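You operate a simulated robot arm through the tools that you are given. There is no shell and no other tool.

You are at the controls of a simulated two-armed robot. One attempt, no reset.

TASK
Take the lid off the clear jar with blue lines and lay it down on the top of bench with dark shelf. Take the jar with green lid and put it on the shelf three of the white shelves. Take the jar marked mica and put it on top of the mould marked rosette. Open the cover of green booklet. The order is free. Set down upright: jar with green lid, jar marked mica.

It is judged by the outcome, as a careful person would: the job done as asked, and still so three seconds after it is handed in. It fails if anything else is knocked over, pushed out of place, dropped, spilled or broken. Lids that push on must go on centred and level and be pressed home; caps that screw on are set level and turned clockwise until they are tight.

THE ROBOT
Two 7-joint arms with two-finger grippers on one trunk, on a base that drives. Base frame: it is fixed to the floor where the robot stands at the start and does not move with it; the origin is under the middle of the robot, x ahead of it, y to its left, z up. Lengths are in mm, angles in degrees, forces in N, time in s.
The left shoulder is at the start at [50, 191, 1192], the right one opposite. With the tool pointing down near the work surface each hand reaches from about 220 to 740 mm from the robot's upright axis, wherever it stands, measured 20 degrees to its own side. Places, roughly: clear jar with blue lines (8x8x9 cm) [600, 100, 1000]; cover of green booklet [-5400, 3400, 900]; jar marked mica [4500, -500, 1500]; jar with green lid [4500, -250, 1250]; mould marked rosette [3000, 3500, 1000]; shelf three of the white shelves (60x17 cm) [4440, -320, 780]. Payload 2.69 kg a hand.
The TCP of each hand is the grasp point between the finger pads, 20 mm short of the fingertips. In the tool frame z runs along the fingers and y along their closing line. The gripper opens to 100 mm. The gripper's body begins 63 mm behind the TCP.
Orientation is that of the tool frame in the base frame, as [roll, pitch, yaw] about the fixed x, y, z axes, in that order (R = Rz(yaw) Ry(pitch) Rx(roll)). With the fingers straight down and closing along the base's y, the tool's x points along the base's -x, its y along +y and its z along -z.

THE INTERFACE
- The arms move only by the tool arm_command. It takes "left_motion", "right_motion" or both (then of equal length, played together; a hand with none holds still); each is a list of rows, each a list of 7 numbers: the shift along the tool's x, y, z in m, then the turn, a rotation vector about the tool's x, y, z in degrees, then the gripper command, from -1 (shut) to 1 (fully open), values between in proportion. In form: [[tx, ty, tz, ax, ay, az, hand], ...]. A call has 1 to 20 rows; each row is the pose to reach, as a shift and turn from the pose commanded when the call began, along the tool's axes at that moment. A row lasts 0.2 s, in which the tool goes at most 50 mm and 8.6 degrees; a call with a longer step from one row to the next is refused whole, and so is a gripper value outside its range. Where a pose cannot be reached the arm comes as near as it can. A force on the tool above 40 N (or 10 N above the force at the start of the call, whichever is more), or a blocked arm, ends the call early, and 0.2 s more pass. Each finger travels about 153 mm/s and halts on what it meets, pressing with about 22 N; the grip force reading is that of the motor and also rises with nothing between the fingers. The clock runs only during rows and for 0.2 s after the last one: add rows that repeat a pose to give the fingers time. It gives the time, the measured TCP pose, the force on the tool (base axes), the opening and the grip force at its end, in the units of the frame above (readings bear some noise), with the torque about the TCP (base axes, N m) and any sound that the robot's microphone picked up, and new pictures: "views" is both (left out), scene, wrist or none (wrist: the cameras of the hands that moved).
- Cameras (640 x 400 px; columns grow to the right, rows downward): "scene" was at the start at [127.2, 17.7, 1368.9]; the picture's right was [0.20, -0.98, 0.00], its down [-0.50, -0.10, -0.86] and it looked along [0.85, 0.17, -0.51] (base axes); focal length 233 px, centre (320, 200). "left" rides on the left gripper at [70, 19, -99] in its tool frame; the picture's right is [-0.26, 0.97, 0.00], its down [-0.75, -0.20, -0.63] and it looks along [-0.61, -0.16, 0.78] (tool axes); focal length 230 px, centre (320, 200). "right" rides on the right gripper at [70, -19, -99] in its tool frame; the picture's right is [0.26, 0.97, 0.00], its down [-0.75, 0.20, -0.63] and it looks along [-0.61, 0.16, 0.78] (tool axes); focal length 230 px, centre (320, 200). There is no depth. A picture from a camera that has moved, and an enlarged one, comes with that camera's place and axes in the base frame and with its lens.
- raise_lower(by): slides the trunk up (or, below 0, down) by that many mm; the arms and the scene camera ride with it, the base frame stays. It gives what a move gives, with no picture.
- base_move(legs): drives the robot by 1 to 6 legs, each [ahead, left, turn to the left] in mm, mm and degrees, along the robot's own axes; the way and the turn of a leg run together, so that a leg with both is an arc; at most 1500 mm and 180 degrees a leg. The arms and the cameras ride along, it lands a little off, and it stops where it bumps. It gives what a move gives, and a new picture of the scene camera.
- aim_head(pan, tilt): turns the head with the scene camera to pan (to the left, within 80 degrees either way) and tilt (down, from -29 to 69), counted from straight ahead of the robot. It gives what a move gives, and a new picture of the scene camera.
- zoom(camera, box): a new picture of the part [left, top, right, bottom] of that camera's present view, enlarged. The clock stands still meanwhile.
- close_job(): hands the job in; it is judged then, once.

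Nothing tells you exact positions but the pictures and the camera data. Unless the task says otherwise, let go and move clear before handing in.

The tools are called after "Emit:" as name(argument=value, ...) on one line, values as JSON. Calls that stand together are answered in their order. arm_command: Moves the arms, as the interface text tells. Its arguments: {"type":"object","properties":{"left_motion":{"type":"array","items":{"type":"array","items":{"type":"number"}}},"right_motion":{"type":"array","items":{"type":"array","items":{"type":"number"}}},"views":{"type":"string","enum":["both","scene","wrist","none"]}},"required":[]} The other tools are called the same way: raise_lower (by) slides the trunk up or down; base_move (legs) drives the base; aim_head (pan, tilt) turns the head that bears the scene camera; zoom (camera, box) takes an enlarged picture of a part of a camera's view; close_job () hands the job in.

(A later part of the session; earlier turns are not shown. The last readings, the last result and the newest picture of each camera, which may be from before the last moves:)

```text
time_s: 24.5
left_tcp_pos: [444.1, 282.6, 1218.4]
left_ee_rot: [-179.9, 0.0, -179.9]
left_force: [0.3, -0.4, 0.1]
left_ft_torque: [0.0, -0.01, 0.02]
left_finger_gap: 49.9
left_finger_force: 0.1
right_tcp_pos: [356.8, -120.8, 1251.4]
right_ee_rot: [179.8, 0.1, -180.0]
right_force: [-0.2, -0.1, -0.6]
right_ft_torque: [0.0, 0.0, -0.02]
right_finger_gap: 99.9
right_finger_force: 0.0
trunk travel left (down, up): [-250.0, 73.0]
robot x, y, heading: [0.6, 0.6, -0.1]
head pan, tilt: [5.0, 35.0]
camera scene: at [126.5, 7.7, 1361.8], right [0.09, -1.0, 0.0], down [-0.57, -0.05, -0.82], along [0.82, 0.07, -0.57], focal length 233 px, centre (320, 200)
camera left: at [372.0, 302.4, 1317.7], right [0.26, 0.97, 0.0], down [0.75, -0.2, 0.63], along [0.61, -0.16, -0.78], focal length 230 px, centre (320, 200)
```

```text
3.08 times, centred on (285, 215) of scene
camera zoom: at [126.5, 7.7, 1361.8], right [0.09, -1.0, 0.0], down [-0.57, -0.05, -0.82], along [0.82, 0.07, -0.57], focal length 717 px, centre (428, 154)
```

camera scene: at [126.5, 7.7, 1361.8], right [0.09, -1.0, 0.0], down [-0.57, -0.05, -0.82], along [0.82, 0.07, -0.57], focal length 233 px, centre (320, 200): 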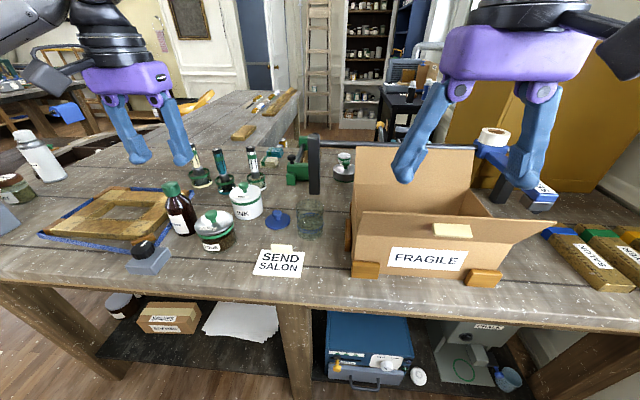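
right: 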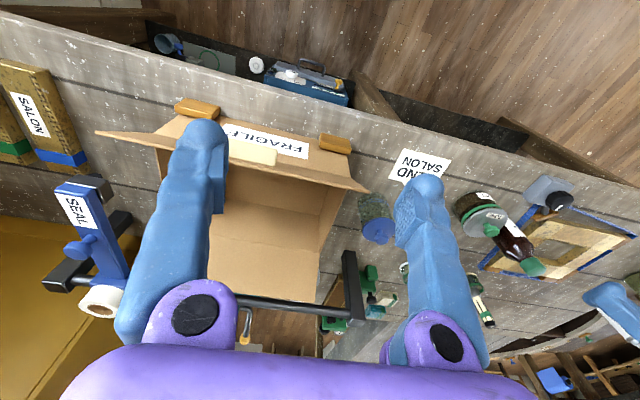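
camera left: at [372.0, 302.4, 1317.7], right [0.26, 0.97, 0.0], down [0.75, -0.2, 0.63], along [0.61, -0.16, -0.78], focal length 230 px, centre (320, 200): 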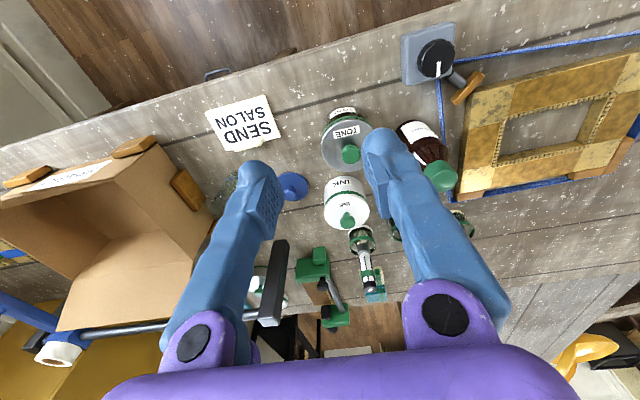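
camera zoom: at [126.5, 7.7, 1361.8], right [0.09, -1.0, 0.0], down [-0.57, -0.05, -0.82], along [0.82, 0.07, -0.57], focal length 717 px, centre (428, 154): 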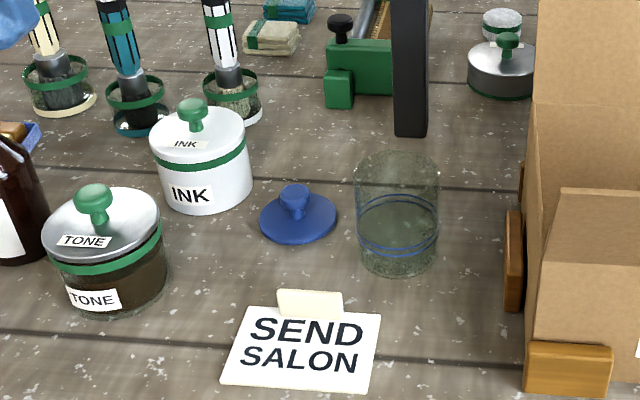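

The lid lies on the bench and the jar stands open, undisturbed. Next I need the layout of the room to plan the drive, so I'll survey with the head.

Emit:
aim_head(pan=25, tilt=15)

Emit:
zoom(camera="scene", box=[300, 80, 640, 290])

Emit:
aim_head(pan=60, tilt=15)

Emit:
aim_head(pan=80, tilt=25)

Emit:
aim_head(pan=-10, tilt=10)

Emit:
zoom(camera="scene", box=[160, 100, 400, 260])

```text
time_s: 25.3
left_tcp_pos: [442.4, 284.2, 1217.6]
left_ee_rot: [-179.9, -0.1, -179.9]
left_force: [-0.2, -0.1, -0.6]
left_ft_torque: [-0.01, 0.0, -0.02]
left_finger_gap: 50.1
left_finger_force: 0.1
right_tcp_pos: [355.6, -120.8, 1251.7]
right_ee_rot: [179.9, -0.1, -179.9]
right_force: [-0.1, 0.7, 0.3]
right_ft_torque: [0.03, 0.0, 0.01]
right_finger_gap: 100.4
right_finger_force: 0.1
trunk travel left (down, up): [-250.0, 73.0]
robot x, y, heading: [2.7, -1.1, -0.1]
head pan, tilt: [25.0, 15.0]
camera scene: at [123.5, 39.5, 1393.7], right [0.42, -0.91, 0.0], down [-0.24, -0.11, -0.97], along [0.88, 0.41, -0.26], focal length 233 px, centre (320, 200)
```

scene: 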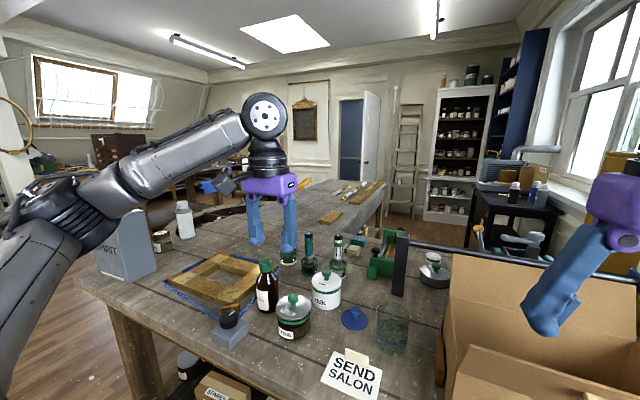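

```text
1.88 times, centred on (470, 185) of scene
camera zoom: at [123.5, 39.5, 1393.7], right [0.42, -0.91, 0.0], down [-0.24, -0.11, -0.97], along [0.88, 0.41, -0.26], focal length 438 px, centre (38, 228)
```

zoom: 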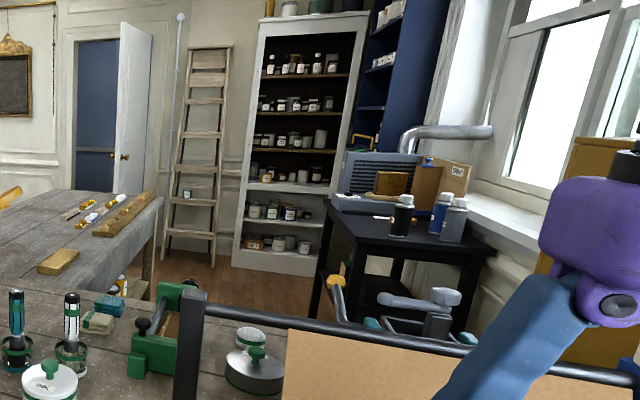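

```text
time_s: 26.3
left_tcp_pos: [443.1, 284.7, 1218.0]
left_ee_rot: [-180.0, -0.1, -180.0]
left_force: [0.4, -0.2, -0.3]
left_ft_torque: [0.02, 0.01, 0.0]
left_finger_gap: 50.1
left_finger_force: 0.0
right_tcp_pos: [356.1, -121.1, 1250.5]
right_ee_rot: [179.9, 0.1, -180.0]
right_force: [1.0, 0.7, 0.4]
right_ft_torque: [0.0, 0.02, 0.0]
right_finger_gap: 100.2
right_finger_force: 0.1
trunk travel left (down, up): [-250.0, 73.0]
robot x, y, heading: [-0.4, 1.1, -0.0]
head pan, tilt: [60.0, 15.0]
camera scene: at [85.5, 80.9, 1393.8], right [0.87, -0.5, 0.0], down [-0.13, -0.22, -0.97], along [0.48, 0.84, -0.26], focal length 233 px, centre (320, 200)
```

scene: 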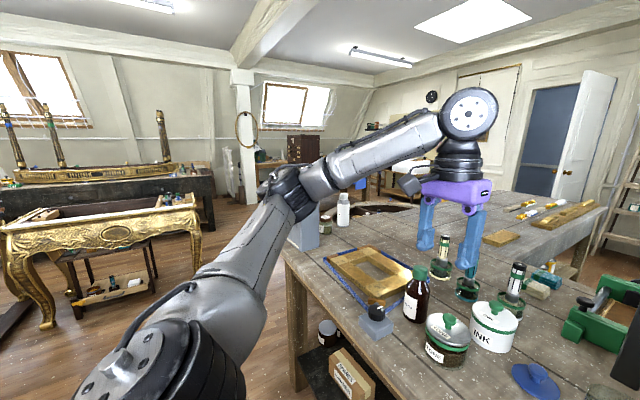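

```text
time_s: 27.1
left_tcp_pos: [444.4, 283.9, 1218.0]
left_ee_rot: [-179.8, -0.1, -180.0]
left_force: [0.0, -0.4, 1.0]
left_ft_torque: [-0.01, 0.01, -0.02]
left_finger_gap: 49.9
left_finger_force: 0.0
right_tcp_pos: [355.9, -121.3, 1251.1]
right_ee_rot: [179.9, 0.0, 180.0]
right_force: [-0.1, 0.1, 0.9]
right_ft_torque: [0.01, -0.02, -0.01]
right_finger_gap: 100.2
right_finger_force: 0.0
trunk travel left (down, up): [-250.0, 73.0]
robot x, y, heading: [-2.3, 1.2, 0.1]
head pan, tilt: [80.0, 25.0]
camera scene: at [54.8, 90.8, 1377.6], right [0.98, -0.17, 0.0], down [-0.07, -0.42, -0.91], along [0.16, 0.89, -0.42], focal length 233 px, centre (320, 200)
```

scene: 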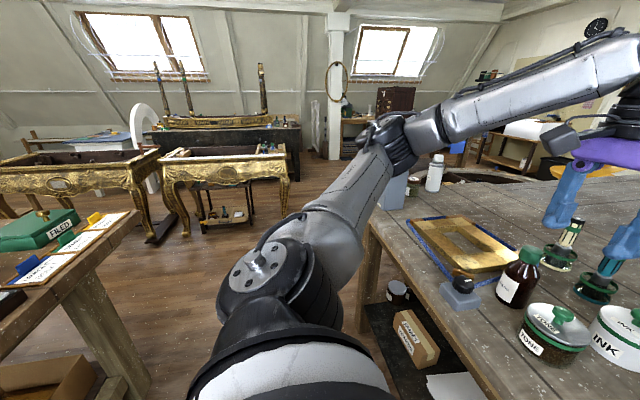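

```text
time_s: 28.8
left_tcp_pos: [443.7, 283.9, 1217.4]
left_ee_rot: [-179.8, -0.2, -179.9]
left_force: [0.2, 0.3, -0.3]
left_ft_torque: [-0.04, -0.03, 0.0]
left_finger_gap: 49.9
left_finger_force: 0.1
right_tcp_pos: [357.1, -120.3, 1251.3]
right_ee_rot: [179.9, 0.0, -180.0]
right_force: [0.5, -0.4, 0.1]
right_ft_torque: [-0.01, -0.01, 0.0]
right_finger_gap: 100.0
right_finger_force: 0.1
trunk travel left (down, up): [-250.0, 73.0]
robot x, y, heading: [0.6, -2.5, -0.0]
head pan, tilt: [-10.0, 10.0]
camera scene: at [130.3, -16.0, 1401.9], right [-0.17, -0.98, 0.0], down [-0.17, 0.03, -0.98], along [0.97, -0.17, -0.17], focal length 233 px, centre (320, 200)
```

scene: 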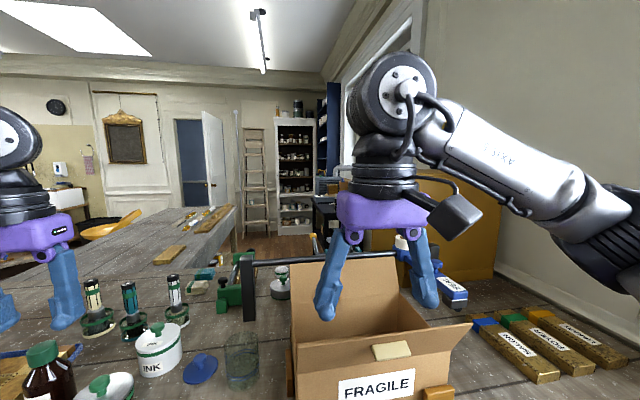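

```text
2.50 times, centred on (280, 180) of scene
camera zoom: at [130.3, -16.0, 1401.9], right [-0.17, -0.98, 0.0], down [-0.17, 0.03, -0.98], along [0.97, -0.17, -0.17], focal length 582 px, centre (420, 250)
```

zoom: 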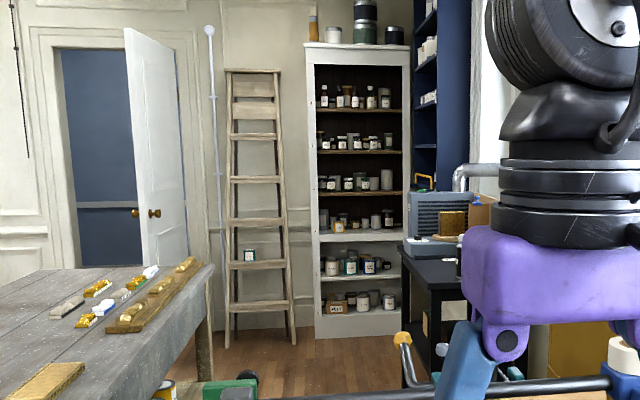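

White shelves stand against the far wall past a second bench; the clear floor lies to my left. I'll back away from the bench and turn left to see the route.

Emit:
base_move(legs=[[-350, 0, 0]])

Emit:
base_move(legs=[[0, 0, 60]])

Emit:
aim_head(pan=0, tilt=20)

Emit:
aim_head(pan=70, tilt=20)

```text
time_s: 31.0
left_tcp_pos: [100.8, 281.5, 1219.1]
left_ee_rot: [-179.9, -0.2, 179.5]
left_force: [0.7, 0.1, 0.5]
left_ft_torque: [-0.03, -0.01, -0.02]
left_finger_gap: 49.8
left_finger_force: 0.1
right_tcp_pos: [9.7, -123.2, 1251.3]
right_ee_rot: [179.9, 0.0, 179.5]
right_force: [-0.1, -0.4, -0.3]
right_ft_torque: [-0.03, -0.01, -0.02]
right_finger_gap: 100.1
right_finger_force: 0.0
trunk travel left (down, up): [-250.0, 73.0]
robot x, y, heading: [-346.6, 1.6, -0.4]
head pan, tilt: [-10.0, 10.0]
camera scene: at [-215.4, -15.6, 1402.0], right [-0.18, -0.98, 0.0], down [-0.17, 0.03, -0.98], along [0.97, -0.18, -0.17], focal length 233 px, centre (320, 200)
```

scene: 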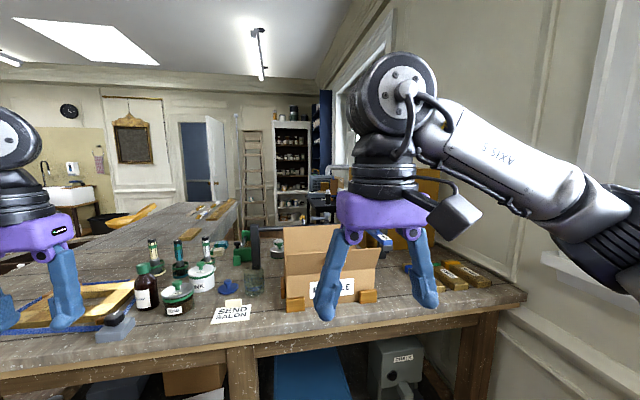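

```text
time_s: 32.2
left_tcp_pos: [67.6, 336.3, 1217.6]
left_ee_rot: [-179.9, -0.3, -173.1]
left_force: [-0.5, -0.2, -0.4]
left_ft_torque: [-0.03, -0.03, 0.01]
left_finger_gap: 50.0
left_finger_force: 0.1
right_tcp_pos: [28.6, -75.3, 1250.1]
right_ee_rot: [-180.0, -0.2, -173.3]
right_force: [0.2, 0.2, -0.3]
right_ft_torque: [-0.01, -0.02, -0.03]
right_finger_gap: 100.2
right_finger_force: 0.1
trunk travel left (down, up): [-250.0, 73.0]
robot x, y, heading: [-339.8, 0.5, 6.6]
head pan, tilt: [-10.0, 10.0]
stopped in leg 1: the robot was blocked; the commanded pose is now the measured one
camera scene: at [-208.4, 2.1, 1401.6], right [-0.06, -1.0, 0.0], down [-0.18, 0.01, -0.98], along [0.98, -0.06, -0.18], focal length 233 px, centre (320, 200)
```

scene: 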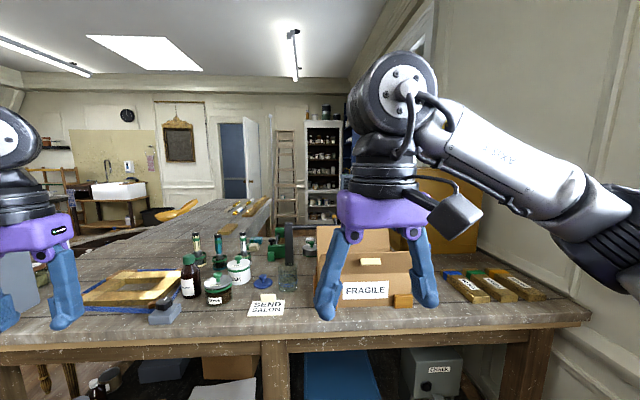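

```text
time_s: 33.0
left_tcp_pos: [66.3, 336.5, 1216.1]
left_ee_rot: [-179.9, -0.3, -173.2]
left_force: [0.3, 0.5, 0.7]
left_ft_torque: [-0.02, -0.02, -0.01]
left_finger_gap: 49.6
left_finger_force: 0.2
right_tcp_pos: [28.3, -75.0, 1250.4]
right_ee_rot: [179.9, -0.1, -173.3]
right_force: [-0.4, -1.0, 0.7]
right_ft_torque: [0.0, 0.02, 0.0]
right_finger_gap: 100.2
right_finger_force: 0.1
trunk travel left (down, up): [-250.0, 73.0]
robot x, y, heading: [-340.4, 6.2, 6.6]
head pan, tilt: [0.0, 20.0]
camera scene: at [-208.3, 18.6, 1385.1], right [0.12, -0.99, 0.0], down [-0.34, -0.04, -0.94], along [0.93, 0.11, -0.35], focal length 233 px, centre (320, 200)
```

scene: 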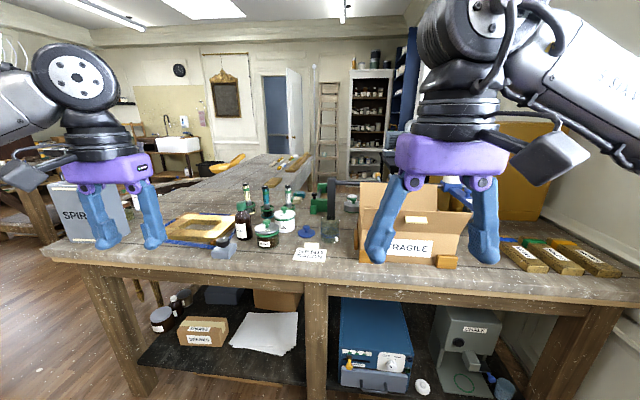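

```text
time_s: 34.4
left_tcp_pos: [65.9, 336.0, 1216.9]
left_ee_rot: [-179.9, -0.3, -173.2]
left_force: [-0.3, -0.3, -0.7]
left_ft_torque: [-0.02, 0.02, -0.01]
left_finger_gap: 50.0
left_finger_force: 0.0
right_tcp_pos: [28.7, -75.5, 1249.7]
right_ee_rot: [180.0, -0.1, -173.2]
right_force: [-0.2, 0.0, 0.6]
right_ft_torque: [0.02, 0.02, -0.04]
right_finger_gap: 100.2
right_finger_force: 0.1
trunk travel left (down, up): [-250.0, 73.0]
robot x, y, heading: [-344.6, 2.4, 6.6]
head pan, tilt: [70.0, 20.0]
camera scene: at [-279.3, 98.4, 1385.3], right [0.97, -0.23, 0.0], down [-0.08, -0.33, -0.94], along [0.21, 0.91, -0.34], focal length 233 px, centre (320, 200)
```

scene: 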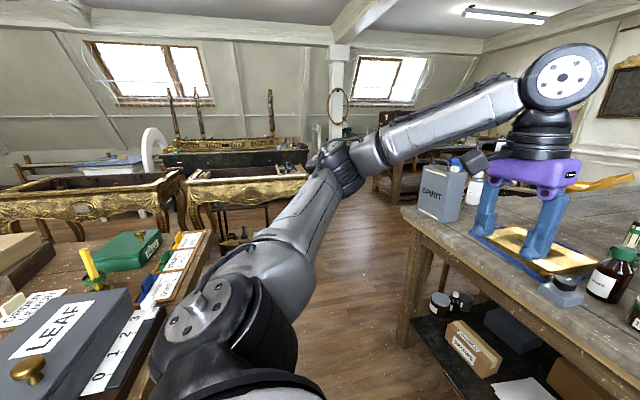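

The turn was blocked after 7°. I must find what touched, so I'll look to both sides and rearward before moving again.

Emit:
aim_head(pan=80, tilt=50)

Emit:
aim_head(pan=-80, tilt=40)

Emit:
aim_head(pan=-80, tilt=0)

Emit:
aim_head(pan=80, tilt=5)

```text
time_s: 35.3
left_tcp_pos: [67.1, 337.6, 1216.6]
left_ee_rot: [-179.9, -0.3, -173.1]
left_force: [1.3, 0.1, -0.3]
left_ft_torque: [0.02, -0.01, -0.04]
left_finger_gap: 50.0
left_finger_force: 0.0
right_tcp_pos: [29.5, -75.3, 1251.5]
right_ee_rot: [179.9, -0.1, -173.4]
right_force: [-0.2, -0.3, 0.3]
right_ft_torque: [-0.01, 0.02, 0.0]
right_finger_gap: 100.0
right_finger_force: 0.1
trunk travel left (down, up): [-250.0, 73.0]
robot x, y, heading: [-342.7, 6.5, 6.7]
head pan, tilt: [80.0, 50.0]
camera scene: at [-296.5, 84.6, 1339.9], right [1.0, -0.06, 0.0], down [-0.05, -0.76, -0.64], along [0.03, 0.64, -0.77], focal length 233 px, centre (320, 200)
```

scene: 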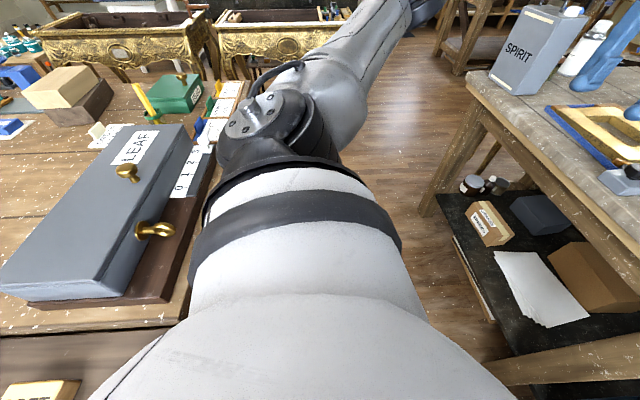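

```text
time_s: 37.8
left_tcp_pos: [68.6, 334.3, 1217.5]
left_ee_rot: [-179.8, -0.3, -173.3]
left_force: [0.5, 0.0, -0.5]
left_ft_torque: [0.02, 0.02, 0.02]
left_finger_gap: 49.9
left_finger_force: 0.1
right_tcp_pos: [28.9, -75.0, 1248.9]
right_ee_rot: [179.9, -0.2, -173.2]
right_force: [-0.8, -1.0, -0.4]
right_ft_torque: [0.0, -0.02, -0.02]
right_finger_gap: 100.0
right_finger_force: 0.1
trunk travel left (down, up): [-250.0, 73.0]
robot x, y, heading: [-341.8, 2.3, 7.0]
head pan, tilt: [-80.0, 40.0]
camera scene: at [-276.2, -73.7, 1354.0], right [-0.96, -0.29, 0.0], down [-0.19, 0.61, -0.77], along [0.22, -0.73, -0.64], focal length 233 px, centre (320, 200)
```

scene: 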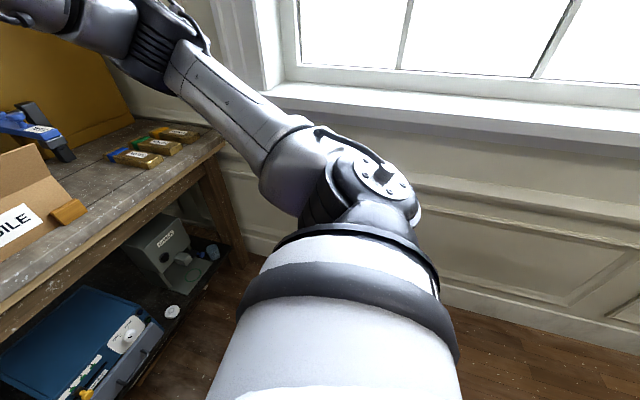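

```text
time_s: 38.9
left_tcp_pos: [66.7, 336.5, 1217.0]
left_ee_rot: [-179.9, -0.3, -173.2]
left_force: [-0.7, -0.3, 0.6]
left_ft_torque: [0.02, -0.02, 0.03]
left_finger_gap: 50.0
left_finger_force: 0.1
right_tcp_pos: [28.3, -75.5, 1250.0]
right_ee_rot: [179.9, -0.1, -173.3]
right_force: [-0.2, -0.5, 0.1]
right_ft_torque: [0.02, -0.06, 0.02]
right_finger_gap: 100.1
right_finger_force: 0.2
trunk travel left (down, up): [-250.0, 73.0]
robot x, y, heading: [-339.7, 4.2, 6.7]
head pan, tilt: [-80.0, 0.0]
camera scene: at [-274.5, -78.5, 1417.6], right [-0.96, -0.29, 0.0], down [0.0, 0.0, -1.0], along [0.29, -0.96, 0.0], focal length 233 px, centre (320, 200)
```

scene: 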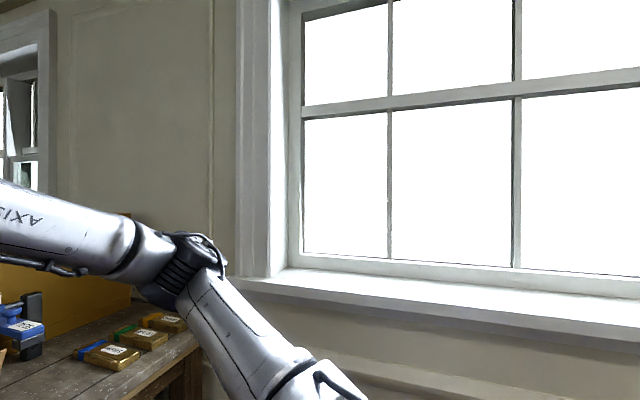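

```text
time_s: 41.3
left_tcp_pos: [65.8, 335.9, 1216.7]
left_ee_rot: [-179.9, -0.3, -173.2]
left_force: [-0.1, 0.3, 0.7]
left_ft_torque: [-0.02, -0.01, -0.01]
left_finger_gap: 50.2
left_finger_force: 0.1
right_tcp_pos: [28.7, -75.6, 1249.8]
right_ee_rot: [179.9, -0.2, -173.2]
right_force: [0.6, 0.2, 0.0]
right_ft_torque: [0.02, 0.0, -0.02]
right_finger_gap: 100.0
right_finger_force: 0.2
trunk travel left (down, up): [-250.0, 73.0]
robot x, y, heading: [-343.3, 3.6, 6.8]
head pan, tilt: [80.0, 5.0]
camera scene: at [-295.3, 99.3, 1409.8], right [1.0, -0.06, 0.0], down [-0.01, -0.09, -1.0], along [0.06, 0.99, -0.09], focal length 233 px, centre (320, 200)
```

scene: 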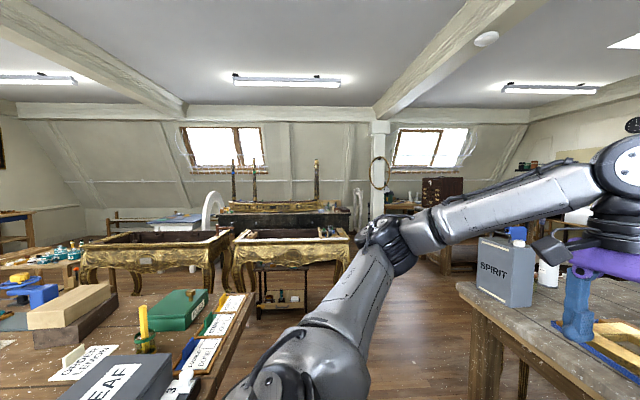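

A second table (with the LEAF box) stands behind-left, and my base back likely met it. I'll drive forward a bit to get turning room, then turn left.

Emit:
base_move(legs=[[230, 0, 0]])

Emit:
base_move(legs=[[0, 0, 40]])

Emit:
aim_head(pan=40, tilt=35)

```text
time_s: 43.0
left_tcp_pos: [290.6, 362.5, 1217.8]
left_ee_rot: [-179.9, -0.1, -173.3]
left_force: [-0.1, -0.6, 1.0]
left_ft_torque: [0.0, 0.06, 0.0]
left_finger_gap: 50.3
left_finger_force: 0.1
right_tcp_pos: [250.8, -49.1, 1251.6]
right_ee_rot: [179.9, 0.1, -173.4]
right_force: [-0.7, -0.1, -0.4]
right_ft_torque: [-0.02, -0.03, -0.04]
right_finger_gap: 99.8
right_finger_force: 0.1
trunk travel left (down, up): [-250.0, 73.0]
robot x, y, heading: [-117.8, 29.2, 6.7]
head pan, tilt: [80.0, 5.0]
camera scene: at [-73.6, 125.5, 1410.0], right [1.0, -0.06, 0.0], down [-0.01, -0.09, -1.0], along [0.06, 0.99, -0.09], focal length 233 px, centre (320, 200)
```

scene: 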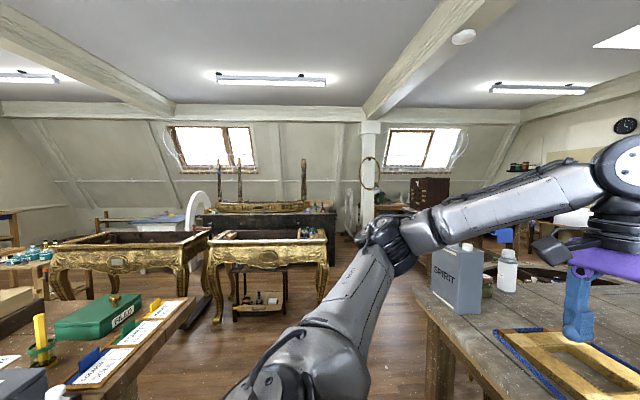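

```text
time_s: 45.3
left_tcp_pos: [-18.2, 546.0, 1219.5]
left_ee_rot: [-180.0, 0.0, -133.5]
left_force: [1.1, 0.4, 0.5]
left_ft_torque: [-0.02, -0.02, -0.01]
left_finger_gap: 50.2
left_finger_force: 0.1
right_tcp_pos: [215.6, 204.3, 1251.2]
right_ee_rot: [180.0, 0.2, -133.6]
right_force: [-0.4, 0.0, -0.3]
right_ft_torque: [-0.01, 0.02, 0.02]
right_finger_gap: 99.8
right_finger_force: 0.0
trunk travel left (down, up): [-250.0, 73.0]
robot x, y, heading: [-118.9, 28.0, 46.4]
head pan, tilt: [80.0, 5.0]
camera scene: at [-146.3, 132.0, 1410.0], right [0.8, 0.59, 0.0], down [0.05, -0.07, -1.0], along [-0.59, 0.8, -0.09], focal length 233 px, centre (320, 200)
```

scene: 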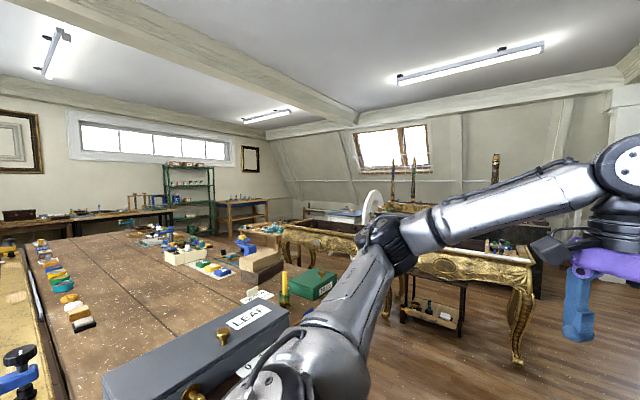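

```text
time_s: 46.4
left_tcp_pos: [-18.2, 545.6, 1219.0]
left_ee_rot: [-179.9, -0.1, -133.5]
left_force: [0.7, 0.5, 0.5]
left_ft_torque: [0.02, 0.01, -0.01]
left_finger_gap: 50.1
left_finger_force: 0.0
right_tcp_pos: [214.4, 204.3, 1252.0]
right_ee_rot: [179.9, 0.0, -133.6]
right_force: [-0.5, 0.3, -0.1]
right_ft_torque: [0.0, 0.04, 0.0]
right_finger_gap: 100.1
right_finger_force: 0.1
trunk travel left (down, up): [-250.0, 73.0]
robot x, y, heading: [-118.5, 26.6, 46.3]
head pan, tilt: [40.0, 35.0]
camera scene: at [-86.3, 146.0, 1361.9], right [1.0, -0.06, 0.0], down [-0.03, -0.57, -0.82], along [0.05, 0.82, -0.57], focal length 233 px, centre (320, 200)
```

scene: 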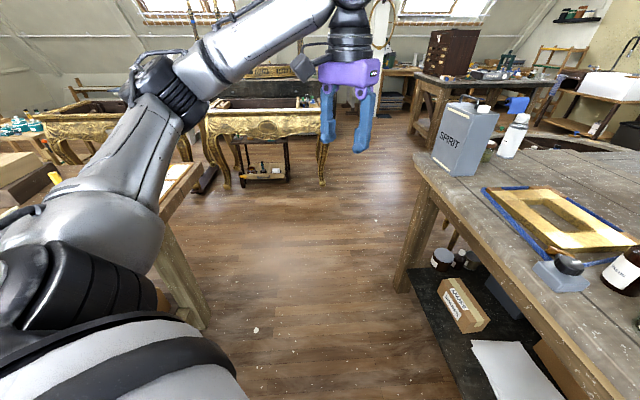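

The corridor between the two tables is clear. I'll turn fully to face +y, drive up it, and look toward the far side.

Emit:
base_move(legs=[[0, 0, 43.5], [1500, 0, 0]])

Emit:
aim_head(pan=-80, tilt=20)

Emit:
aim_head(pan=-40, tilt=20)

```text
time_s: 55.8
left_tcp_pos: [-423.1, 1975.1, 1218.3]
left_ee_rot: [-179.9, 0.0, -88.7]
left_force: [-0.6, -0.9, 0.0]
left_ft_torque: [0.0, 0.02, 0.0]
left_finger_gap: 50.3
left_finger_force: 0.2
right_tcp_pos: [-16.4, 1896.7, 1250.2]
right_ee_rot: [179.9, 0.1, -88.7]
right_force: [-0.5, -0.1, -0.6]
right_ft_torque: [0.05, 0.01, 0.02]
right_finger_gap: 100.0
right_finger_force: 0.0
trunk travel left (down, up): [-250.0, 73.0]
robot x, y, heading: [-131.1, 1535.7, 91.2]
head pan, tilt: [40.0, 35.0]
camera scene: at [-189.7, 1643.7, 1361.8], right [0.75, 0.66, 0.0], down [0.38, -0.43, -0.82], along [-0.54, 0.62, -0.57], focal length 233 px, centre (320, 200)
```

scene: 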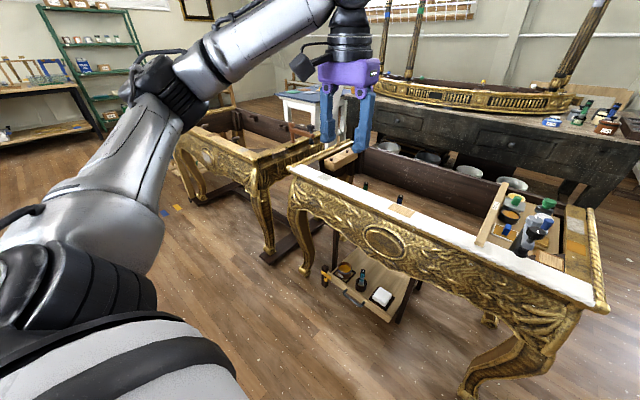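

```text
time_s: 57.8
left_tcp_pos: [-422.8, 1973.3, 1218.7]
left_ee_rot: [-179.9, 0.0, -88.7]
left_force: [0.7, -0.5, -0.1]
left_ft_torque: [0.01, 0.01, 0.01]
left_finger_gap: 49.8
left_finger_force: 0.0
right_tcp_pos: [-16.2, 1896.7, 1251.9]
right_ee_rot: [179.9, 0.0, -88.6]
right_force: [0.2, -0.4, 0.6]
right_ft_torque: [0.03, -0.01, -0.01]
right_finger_gap: 99.8
right_finger_force: 0.1
trunk travel left (down, up): [-250.0, 73.0]
robot x, y, heading: [-127.9, 1541.2, 91.5]
head pan, tilt: [-80.0, 20.0]
camera scene: at [-40.2, 1595.8, 1385.6], right [0.2, -0.98, 0.0], down [-0.34, -0.07, -0.94], along [0.92, 0.18, -0.34], focal length 233 px, centre (320, 200)
```

scene: 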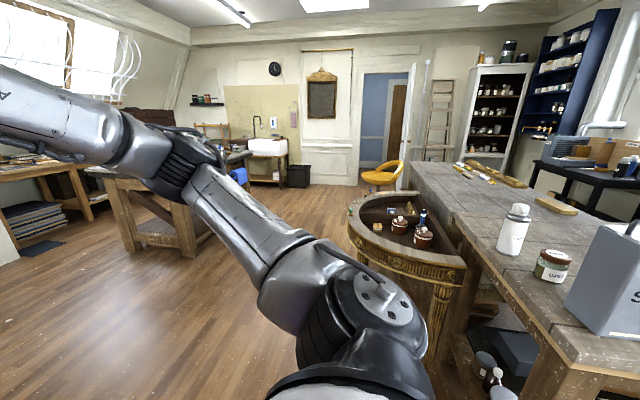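

```text
time_s: 58.9
left_tcp_pos: [-423.2, 1973.1, 1219.8]
left_ee_rot: [180.0, 0.0, -88.7]
left_force: [-0.3, -0.5, 0.4]
left_ft_torque: [0.01, 0.01, -0.02]
left_finger_gap: 50.0
left_finger_force: 0.1
right_tcp_pos: [-17.2, 1896.5, 1250.8]
right_ee_rot: [179.9, 0.0, -88.7]
right_force: [0.4, -0.1, 0.5]
right_ft_torque: [-0.03, 0.0, -0.01]
right_finger_gap: 99.9
right_finger_force: 0.1
trunk travel left (down, up): [-250.0, 73.0]
robot x, y, heading: [-126.4, 1540.7, 91.3]
head pan, tilt: [-40.0, 20.0]
camera scene: at [-73.3, 1650.1, 1385.7], right [0.78, -0.63, 0.0], down [-0.21, -0.27, -0.94], along [0.59, 0.73, -0.34], focal length 233 px, centre (320, 200)
```

scene: 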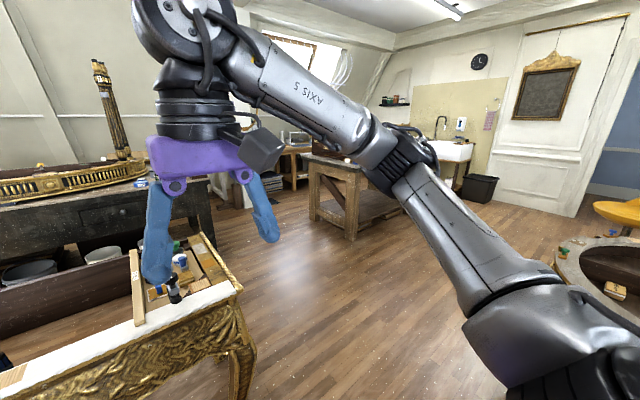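

I see the half-round gilt table beside the long bench, the yellow chair beyond, and free floor in the middle. I'll drive diagonally to about (900, 2200), then along +x, checking as I go.

Emit:
base_move(legs=[[0, 0, -58.7], [1220, 0, 0], [0, 0, -32.6]])

Emit:
aim_head(pan=0, tilt=25)

Emit:
aim_head(pan=-30, tilt=20)

Emit:
aim_head(pan=30, tilt=20)

```text
time_s: 69.4
left_tcp_pos: [1334.5, 2558.3, 1219.4]
left_ee_rot: [-179.9, 0.1, -177.3]
left_force: [0.0, -0.2, -1.1]
left_ft_torque: [0.02, -0.02, -0.01]
left_finger_gap: 49.9
left_finger_force: 0.1
right_tcp_pos: [1267.6, 2151.1, 1251.8]
right_ee_rot: [179.8, 0.1, -177.3]
right_force: [1.1, -0.3, -0.3]
right_ft_torque: [0.0, -0.01, 0.02]
right_finger_gap: 99.8
right_finger_force: 0.1
trunk travel left (down, up): [-250.0, 73.0]
robot x, y, heading: [905.1, 2251.6, 2.8]
head pan, tilt: [-40.0, 20.0]
camera scene: at [1017.4, 2199.9, 1385.6], right [-0.61, -0.8, 0.0], down [-0.27, 0.21, -0.94], along [0.75, -0.57, -0.34], focal length 233 px, centre (320, 200)
```

scene: 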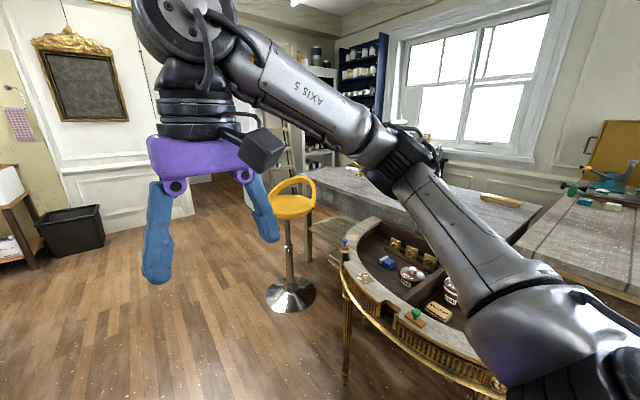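

```text
time_s: 70.4
left_tcp_pos: [1333.9, 2557.9, 1219.3]
left_ee_rot: [-179.8, 0.0, -177.2]
left_force: [-0.3, -0.2, 0.2]
left_ft_torque: [0.0, 0.02, 0.0]
left_finger_gap: 50.2
left_finger_force: 0.2
right_tcp_pos: [1266.9, 2149.3, 1251.7]
right_ee_rot: [180.0, 0.1, -177.4]
right_force: [0.7, 0.6, -0.2]
right_ft_torque: [0.01, -0.01, 0.0]
right_finger_gap: 100.3
right_finger_force: 0.2
trunk travel left (down, up): [-250.0, 73.0]
robot x, y, heading: [907.3, 2254.2, 2.6]
head pan, tilt: [0.0, 25.0]
camera scene: at [1035.4, 2260.7, 1377.6], right [0.05, -1.0, 0.0], down [-0.42, -0.02, -0.91], along [0.91, 0.04, -0.42], focal length 233 px, centre (320, 200)
```

scene: 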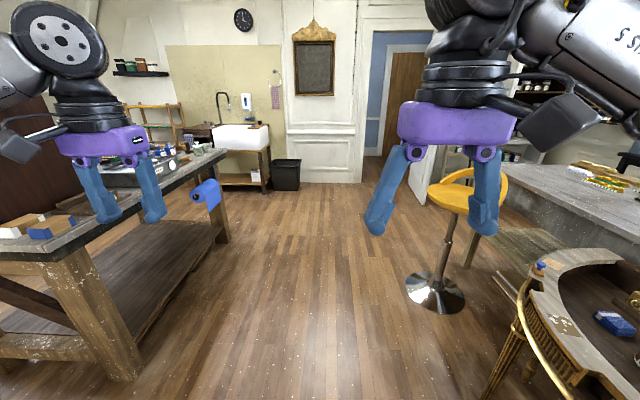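

```text
time_s: 71.4
left_tcp_pos: [1334.9, 2558.3, 1219.4]
left_ee_rot: [-180.0, 0.0, -177.4]
left_force: [0.3, -1.3, 0.4]
left_ft_torque: [-0.02, 0.04, -0.02]
left_finger_gap: 50.2
left_finger_force: 0.0
right_tcp_pos: [1266.1, 2150.4, 1251.9]
right_ee_rot: [179.9, 0.0, -177.4]
right_force: [-0.3, -0.4, 0.7]
right_ft_torque: [0.02, 0.0, 0.04]
right_finger_gap: 100.4
right_finger_force: 0.0
trunk travel left (down, up): [-250.0, 73.0]
robot x, y, heading: [905.0, 2258.1, 2.6]
head pan, tilt: [-30.0, 20.0]
camera scene: at [1026.1, 2213.9, 1385.6], right [-0.46, -0.89, 0.0], down [-0.3, 0.16, -0.94], along [0.84, -0.43, -0.34], focal length 233 px, centre (320, 200)
```

scene: 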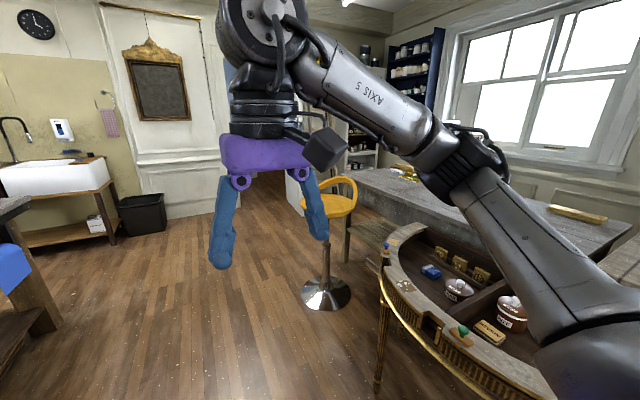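

```text
time_s: 72.7
left_tcp_pos: [1333.4, 2558.5, 1218.9]
left_ee_rot: [-180.0, 0.0, -177.3]
left_force: [0.2, 0.1, 0.0]
left_ft_torque: [-0.01, 0.02, -0.01]
left_finger_gap: 50.2
left_finger_force: 0.1
right_tcp_pos: [1266.6, 2150.0, 1251.2]
right_ee_rot: [179.9, 0.1, -177.5]
right_force: [-0.2, 0.3, 0.1]
right_ft_torque: [-0.03, 0.0, 0.01]
right_finger_gap: 99.8
right_finger_force: 0.1
trunk travel left (down, up): [-250.0, 73.0]
robot x, y, heading: [903.2, 2255.6, 2.6]
head pan, tilt: [30.0, 20.0]
camera scene: at [1021.8, 2306.8, 1385.6], right [0.54, -0.84, 0.0], down [-0.29, -0.18, -0.94], along [0.79, 0.51, -0.34], focal length 233 px, centre (320, 200)
```

scene: 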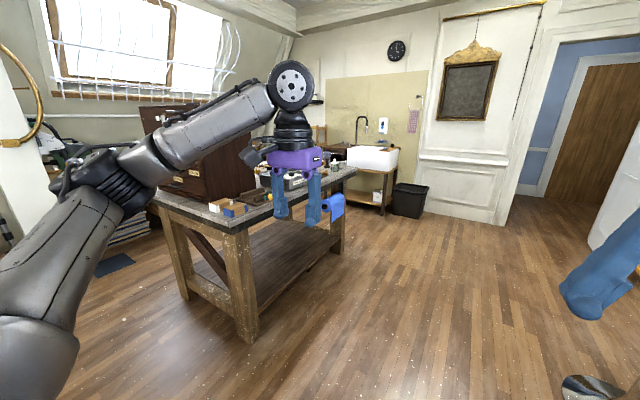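

The stool is near (2380, 1450), the wooden table with the rosette mould lies left at y>3300. I'll drive along +x at y≈2255 to about x 3350.

Emit:
base_move(legs=[[0, 0, -2.7], [1500, 0, 0], [930, 0, 0]])

Emit:
aim_head(pan=-75, tilt=20)

Emit:
aim_head(pan=70, tilt=20)

```text
time_s: 84.7
left_tcp_pos: [3695.9, 2567.9, 1219.1]
left_ee_rot: [-179.8, 0.1, -177.9]
left_force: [0.4, 0.0, 0.8]
left_ft_torque: [-0.01, 0.01, 0.04]
left_finger_gap: 50.0
left_finger_force: 0.1
right_tcp_pos: [3622.9, 2161.7, 1252.5]
right_ee_rot: [180.0, 0.2, -178.0]
right_force: [-0.1, 0.0, -1.3]
right_ft_torque: [-0.02, 0.06, -0.05]
right_finger_gap: 100.2
right_finger_force: 0.0
trunk travel left (down, up): [-250.0, 73.0]
robot x, y, heading: [3261.8, 2270.3, 1.9]
head pan, tilt: [30.0, 20.0]
camera scene: at [3380.6, 2320.7, 1385.6], right [0.53, -0.85, 0.0], down [-0.29, -0.18, -0.94], along [0.8, 0.5, -0.34], focal length 233 px, centre (320, 200)
```

scene: 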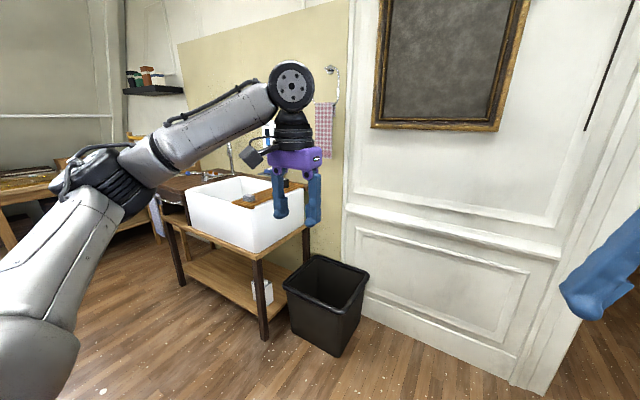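

```text
time_s: 86.5
left_tcp_pos: [3695.2, 2569.1, 1219.0]
left_ee_rot: [-180.0, 0.0, -178.0]
left_force: [-0.5, -0.8, -0.4]
left_ft_torque: [-0.01, 0.03, 0.01]
left_finger_gap: 50.0
left_finger_force: 0.1
right_tcp_pos: [3622.9, 2162.1, 1252.3]
right_ee_rot: [179.9, 0.1, -178.0]
right_force: [0.0, 0.0, 0.3]
right_ft_torque: [0.01, -0.02, 0.02]
right_finger_gap: 100.0
right_finger_force: 0.0
trunk travel left (down, up): [-250.0, 73.0]
robot x, y, heading: [3265.1, 2271.2, 2.1]
head pan, tilt: [-75.0, 20.0]
camera scene: at [3328.7, 2182.4, 1385.6], right [-0.96, -0.29, 0.0], down [-0.1, 0.33, -0.94], along [0.28, -0.9, -0.34], focal length 233 px, centre (320, 200)
```

scene: 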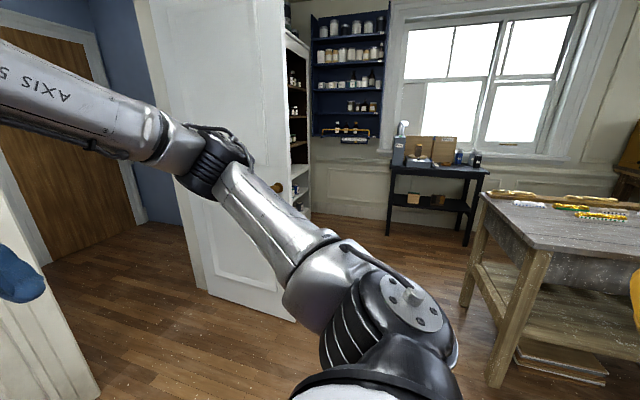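

```text
time_s: 88.8
left_tcp_pos: [3696.0, 2568.5, 1218.8]
left_ee_rot: [-179.8, 0.0, -177.9]
left_force: [-0.5, 0.4, 0.1]
left_ft_torque: [0.03, 0.0, 0.0]
left_finger_gap: 49.8
left_finger_force: 0.3
right_tcp_pos: [3622.5, 2162.5, 1252.2]
right_ee_rot: [180.0, 0.1, -178.1]
right_force: [0.3, 0.0, -0.8]
right_ft_torque: [0.02, -0.01, 0.02]
right_finger_gap: 100.2
right_finger_force: 0.1
trunk travel left (down, up): [-250.0, 73.0]
robot x, y, heading: [3266.4, 2267.9, 2.0]
head pan, tilt: [70.0, 20.0]
camera scene: at [3330.2, 2359.9, 1385.6], right [0.95, -0.31, 0.0], down [-0.11, -0.33, -0.94], along [0.29, 0.89, -0.34], focal length 233 px, centre (320, 200)
```

scene: 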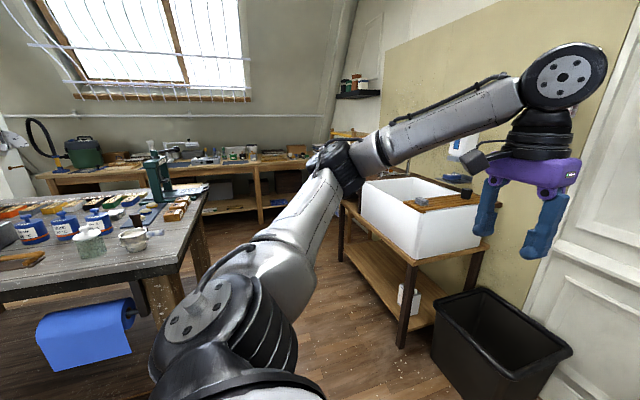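

The door's free edge is near (3875, 1010) and the bench end near x 2690, leaving a wide gap. I'll go down through it at x≈3265 and face the shelves.

Emit:
base_move(legs=[[0, 0, -92], [1200, 0, 0]])

Emit:
aim_head(pan=0, tilt=30)

```text
time_s: 97.4
left_tcp_pos: [3614.8, 843.0, 1216.6]
left_ee_rot: [-179.9, -0.3, 93.1]
left_force: [-1.1, -1.8, 0.0]
left_ft_torque: [0.1, -0.03, -0.01]
left_finger_gap: 50.1
left_finger_force: 0.0
right_tcp_pos: [3208.1, 906.4, 1250.1]
right_ee_rot: [179.8, -0.1, 93.3]
right_force: [-0.5, -0.8, -0.1]
right_ft_torque: [0.12, -0.05, -0.02]
right_finger_gap: 99.9
right_finger_force: 0.0
trunk travel left (down, up): [-250.0, 73.0]
robot x, y, heading: [3309.5, 1274.9, -86.6]
head pan, tilt: [70.0, 20.0]
stopped in leg 2: the robot was blocked; the commanded pose is now the measured one
camera scene: at [3397.5, 1200.7, 1385.3], right [-0.29, -0.96, 0.0], down [-0.33, 0.1, -0.94], along [0.9, -0.27, -0.34], focal length 233 px, centre (320, 200)
```

scene: 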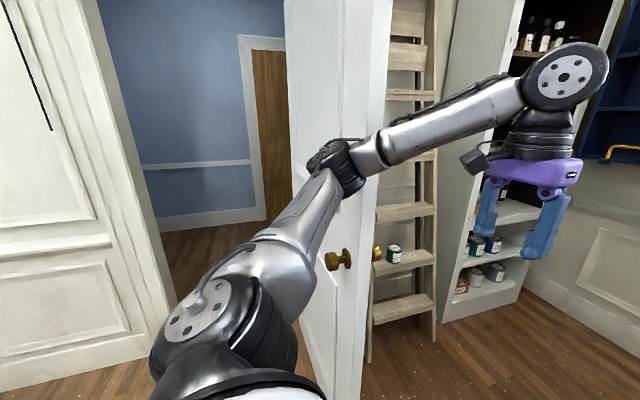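

```text
time_s: 98.8
left_tcp_pos: [3615.3, 846.9, 1219.3]
left_ee_rot: [180.0, 0.0, 93.3]
left_force: [0.3, 0.5, 0.4]
left_ft_torque: [0.05, -0.01, 0.0]
left_finger_gap: 50.1
left_finger_force: 0.2
right_tcp_pos: [3207.4, 912.5, 1252.8]
right_ee_rot: [179.8, 0.2, 93.2]
right_force: [-0.1, -0.9, 0.7]
right_ft_torque: [-0.02, 0.0, 0.01]
right_finger_gap: 100.1
right_finger_force: 0.0
trunk travel left (down, up): [-250.0, 73.0]
robot x, y, heading: [3309.1, 1271.9, -86.9]
head pan, tilt: [0.0, 30.0]
camera scene: at [3314.2, 1142.7, 1369.6], right [-1.0, -0.06, 0.0], down [-0.03, 0.5, -0.87], along [0.05, -0.86, -0.5], focal length 233 px, centre (320, 200)
```

scene: 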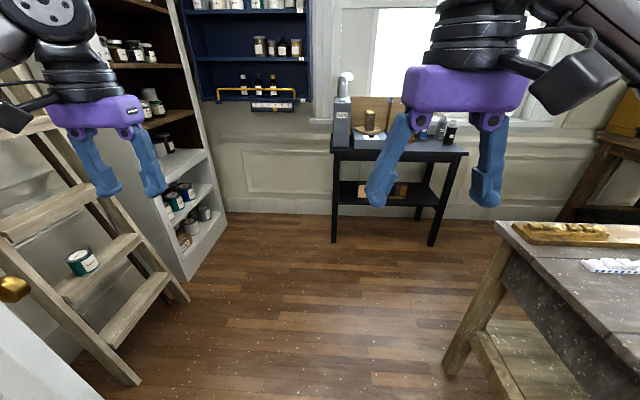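

The drive stopped early near (3309, 1275), possibly close to the open door. I'll look down on both sides to find what touches.

Emit:
aim_head(pan=75, tilt=55)

Emit:
aim_head(pan=-75, tilt=50)

Emit:
aim_head(pan=35, tilt=55)

Emit:
aim_head(pan=-35, tilt=55)

```text
time_s: 100.3
left_tcp_pos: [3616.4, 846.5, 1220.0]
left_ee_rot: [-180.0, -0.1, 93.2]
left_force: [1.0, 0.8, 0.4]
left_ft_torque: [-0.01, 0.02, 0.03]
left_finger_gap: 50.1
left_finger_force: 0.1
right_tcp_pos: [3207.2, 910.8, 1252.6]
right_ee_rot: [179.8, 0.2, 93.3]
right_force: [-0.1, 1.4, -0.8]
right_ft_torque: [-0.02, -0.01, 0.01]
right_finger_gap: 100.2
right_finger_force: 0.1
trunk travel left (down, up): [-250.0, 73.0]
robot x, y, heading: [3310.0, 1271.4, -86.6]
head pan, tilt: [75.0, 55.0]
camera scene: at [3379.5, 1218.4, 1333.6], right [-0.2, -0.98, 0.0], down [-0.8, 0.17, -0.57], along [0.56, -0.12, -0.82], focal length 233 px, centre (320, 200)
```

scene: 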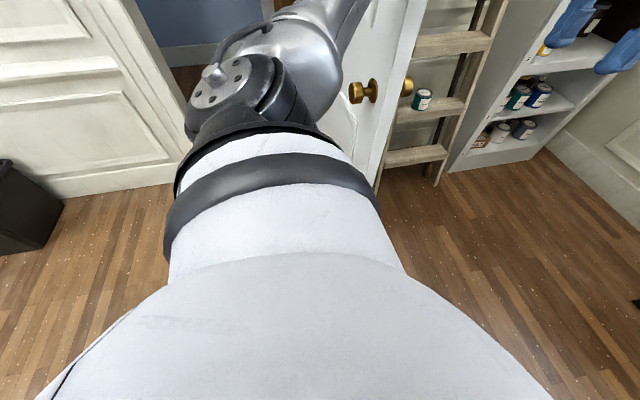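

```text
time_s: 102.6
left_tcp_pos: [3615.2, 846.9, 1220.0]
left_ee_rot: [-180.0, 0.1, 93.3]
left_force: [-0.5, -0.1, 0.2]
left_ft_torque: [-0.01, 0.01, 0.02]
left_finger_gap: 50.2
left_finger_force: 0.1
right_tcp_pos: [3208.2, 910.2, 1252.8]
right_ee_rot: [179.8, 0.2, 93.2]
right_force: [0.4, 0.2, 0.0]
right_ft_torque: [-0.03, 0.02, 0.01]
right_finger_gap: 100.1
right_finger_force: 0.1
trunk travel left (down, up): [-250.0, 73.0]
robot x, y, heading: [3305.8, 1274.5, -86.6]
head pan, tilt: [-75.0, 50.0]
camera scene: at [3235.8, 1208.8, 1340.1], right [-0.31, 0.95, 0.0], down [0.73, 0.24, -0.64], along [-0.61, -0.2, -0.77], focal length 233 px, centre (320, 200)
```

scene: 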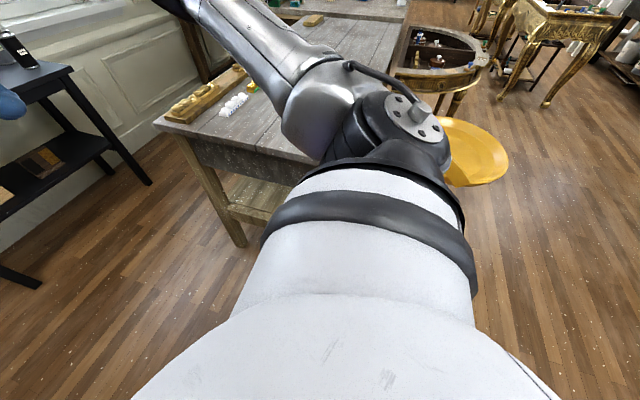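

```text
time_s: 104.5
left_tcp_pos: [3615.6, 846.3, 1219.7]
left_ee_rot: [179.9, -0.1, 93.2]
left_force: [1.3, -0.3, -0.1]
left_ft_torque: [-0.01, 0.0, -0.01]
left_finger_gap: 50.1
left_finger_force: 0.0
right_tcp_pos: [3208.2, 911.3, 1252.5]
right_ee_rot: [179.8, 0.2, 93.3]
right_force: [0.3, 0.4, -0.5]
right_ft_torque: [-0.03, 0.0, -0.01]
right_finger_gap: 99.9
right_finger_force: 0.0
trunk travel left (down, up): [-250.0, 73.0]
robot x, y, heading: [3308.2, 1274.3, -86.6]
head pan, tilt: [35.0, 55.0]
camera scene: at [3353.5, 1176.4, 1333.6], right [-0.79, -0.62, 0.0], down [-0.51, 0.64, -0.57], along [0.36, -0.45, -0.82], focal length 233 px, centre (320, 200)
```

scene: 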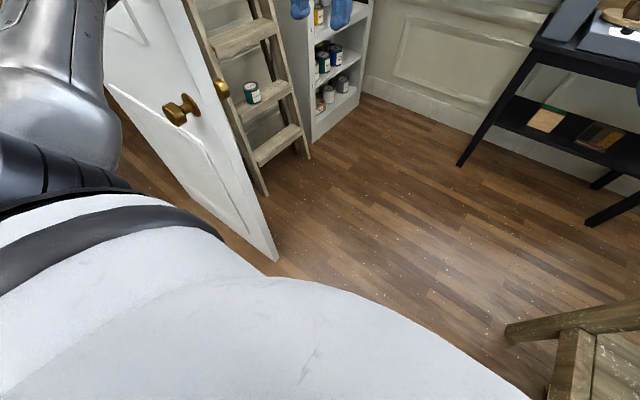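

```text
time_s: 105.9
left_tcp_pos: [3615.9, 847.1, 1219.9]
left_ee_rot: [180.0, 0.0, 93.3]
left_force: [0.0, 0.5, 1.5]
left_ft_torque: [0.0, 0.0, 0.02]
left_finger_gap: 50.0
left_finger_force: 0.0
right_tcp_pos: [3207.6, 910.1, 1252.3]
right_ee_rot: [179.8, 0.2, 93.3]
right_force: [0.0, 0.0, -0.5]
right_ft_torque: [0.0, 0.01, -0.03]
right_finger_gap: 100.1
right_finger_force: 0.0
trunk travel left (down, up): [-250.0, 73.0]
robot x, y, heading: [3310.2, 1271.0, -86.9]
head pan, tilt: [-35.0, 55.0]
camera scene: at [3271.1, 1171.7, 1333.6], right [-0.85, 0.52, 0.0], down [0.43, 0.7, -0.57], along [-0.3, -0.49, -0.82], focal length 233 px, centre (320, 200)
```

scene: 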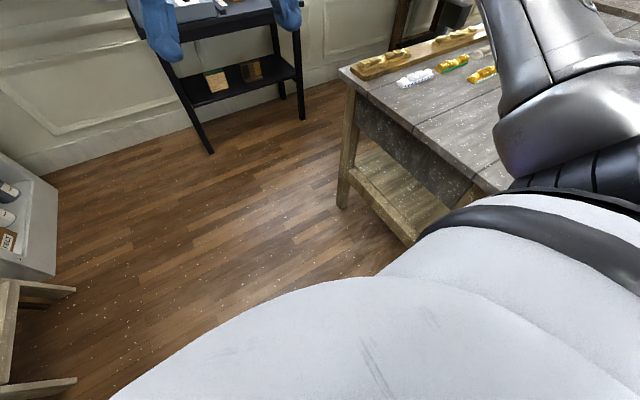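

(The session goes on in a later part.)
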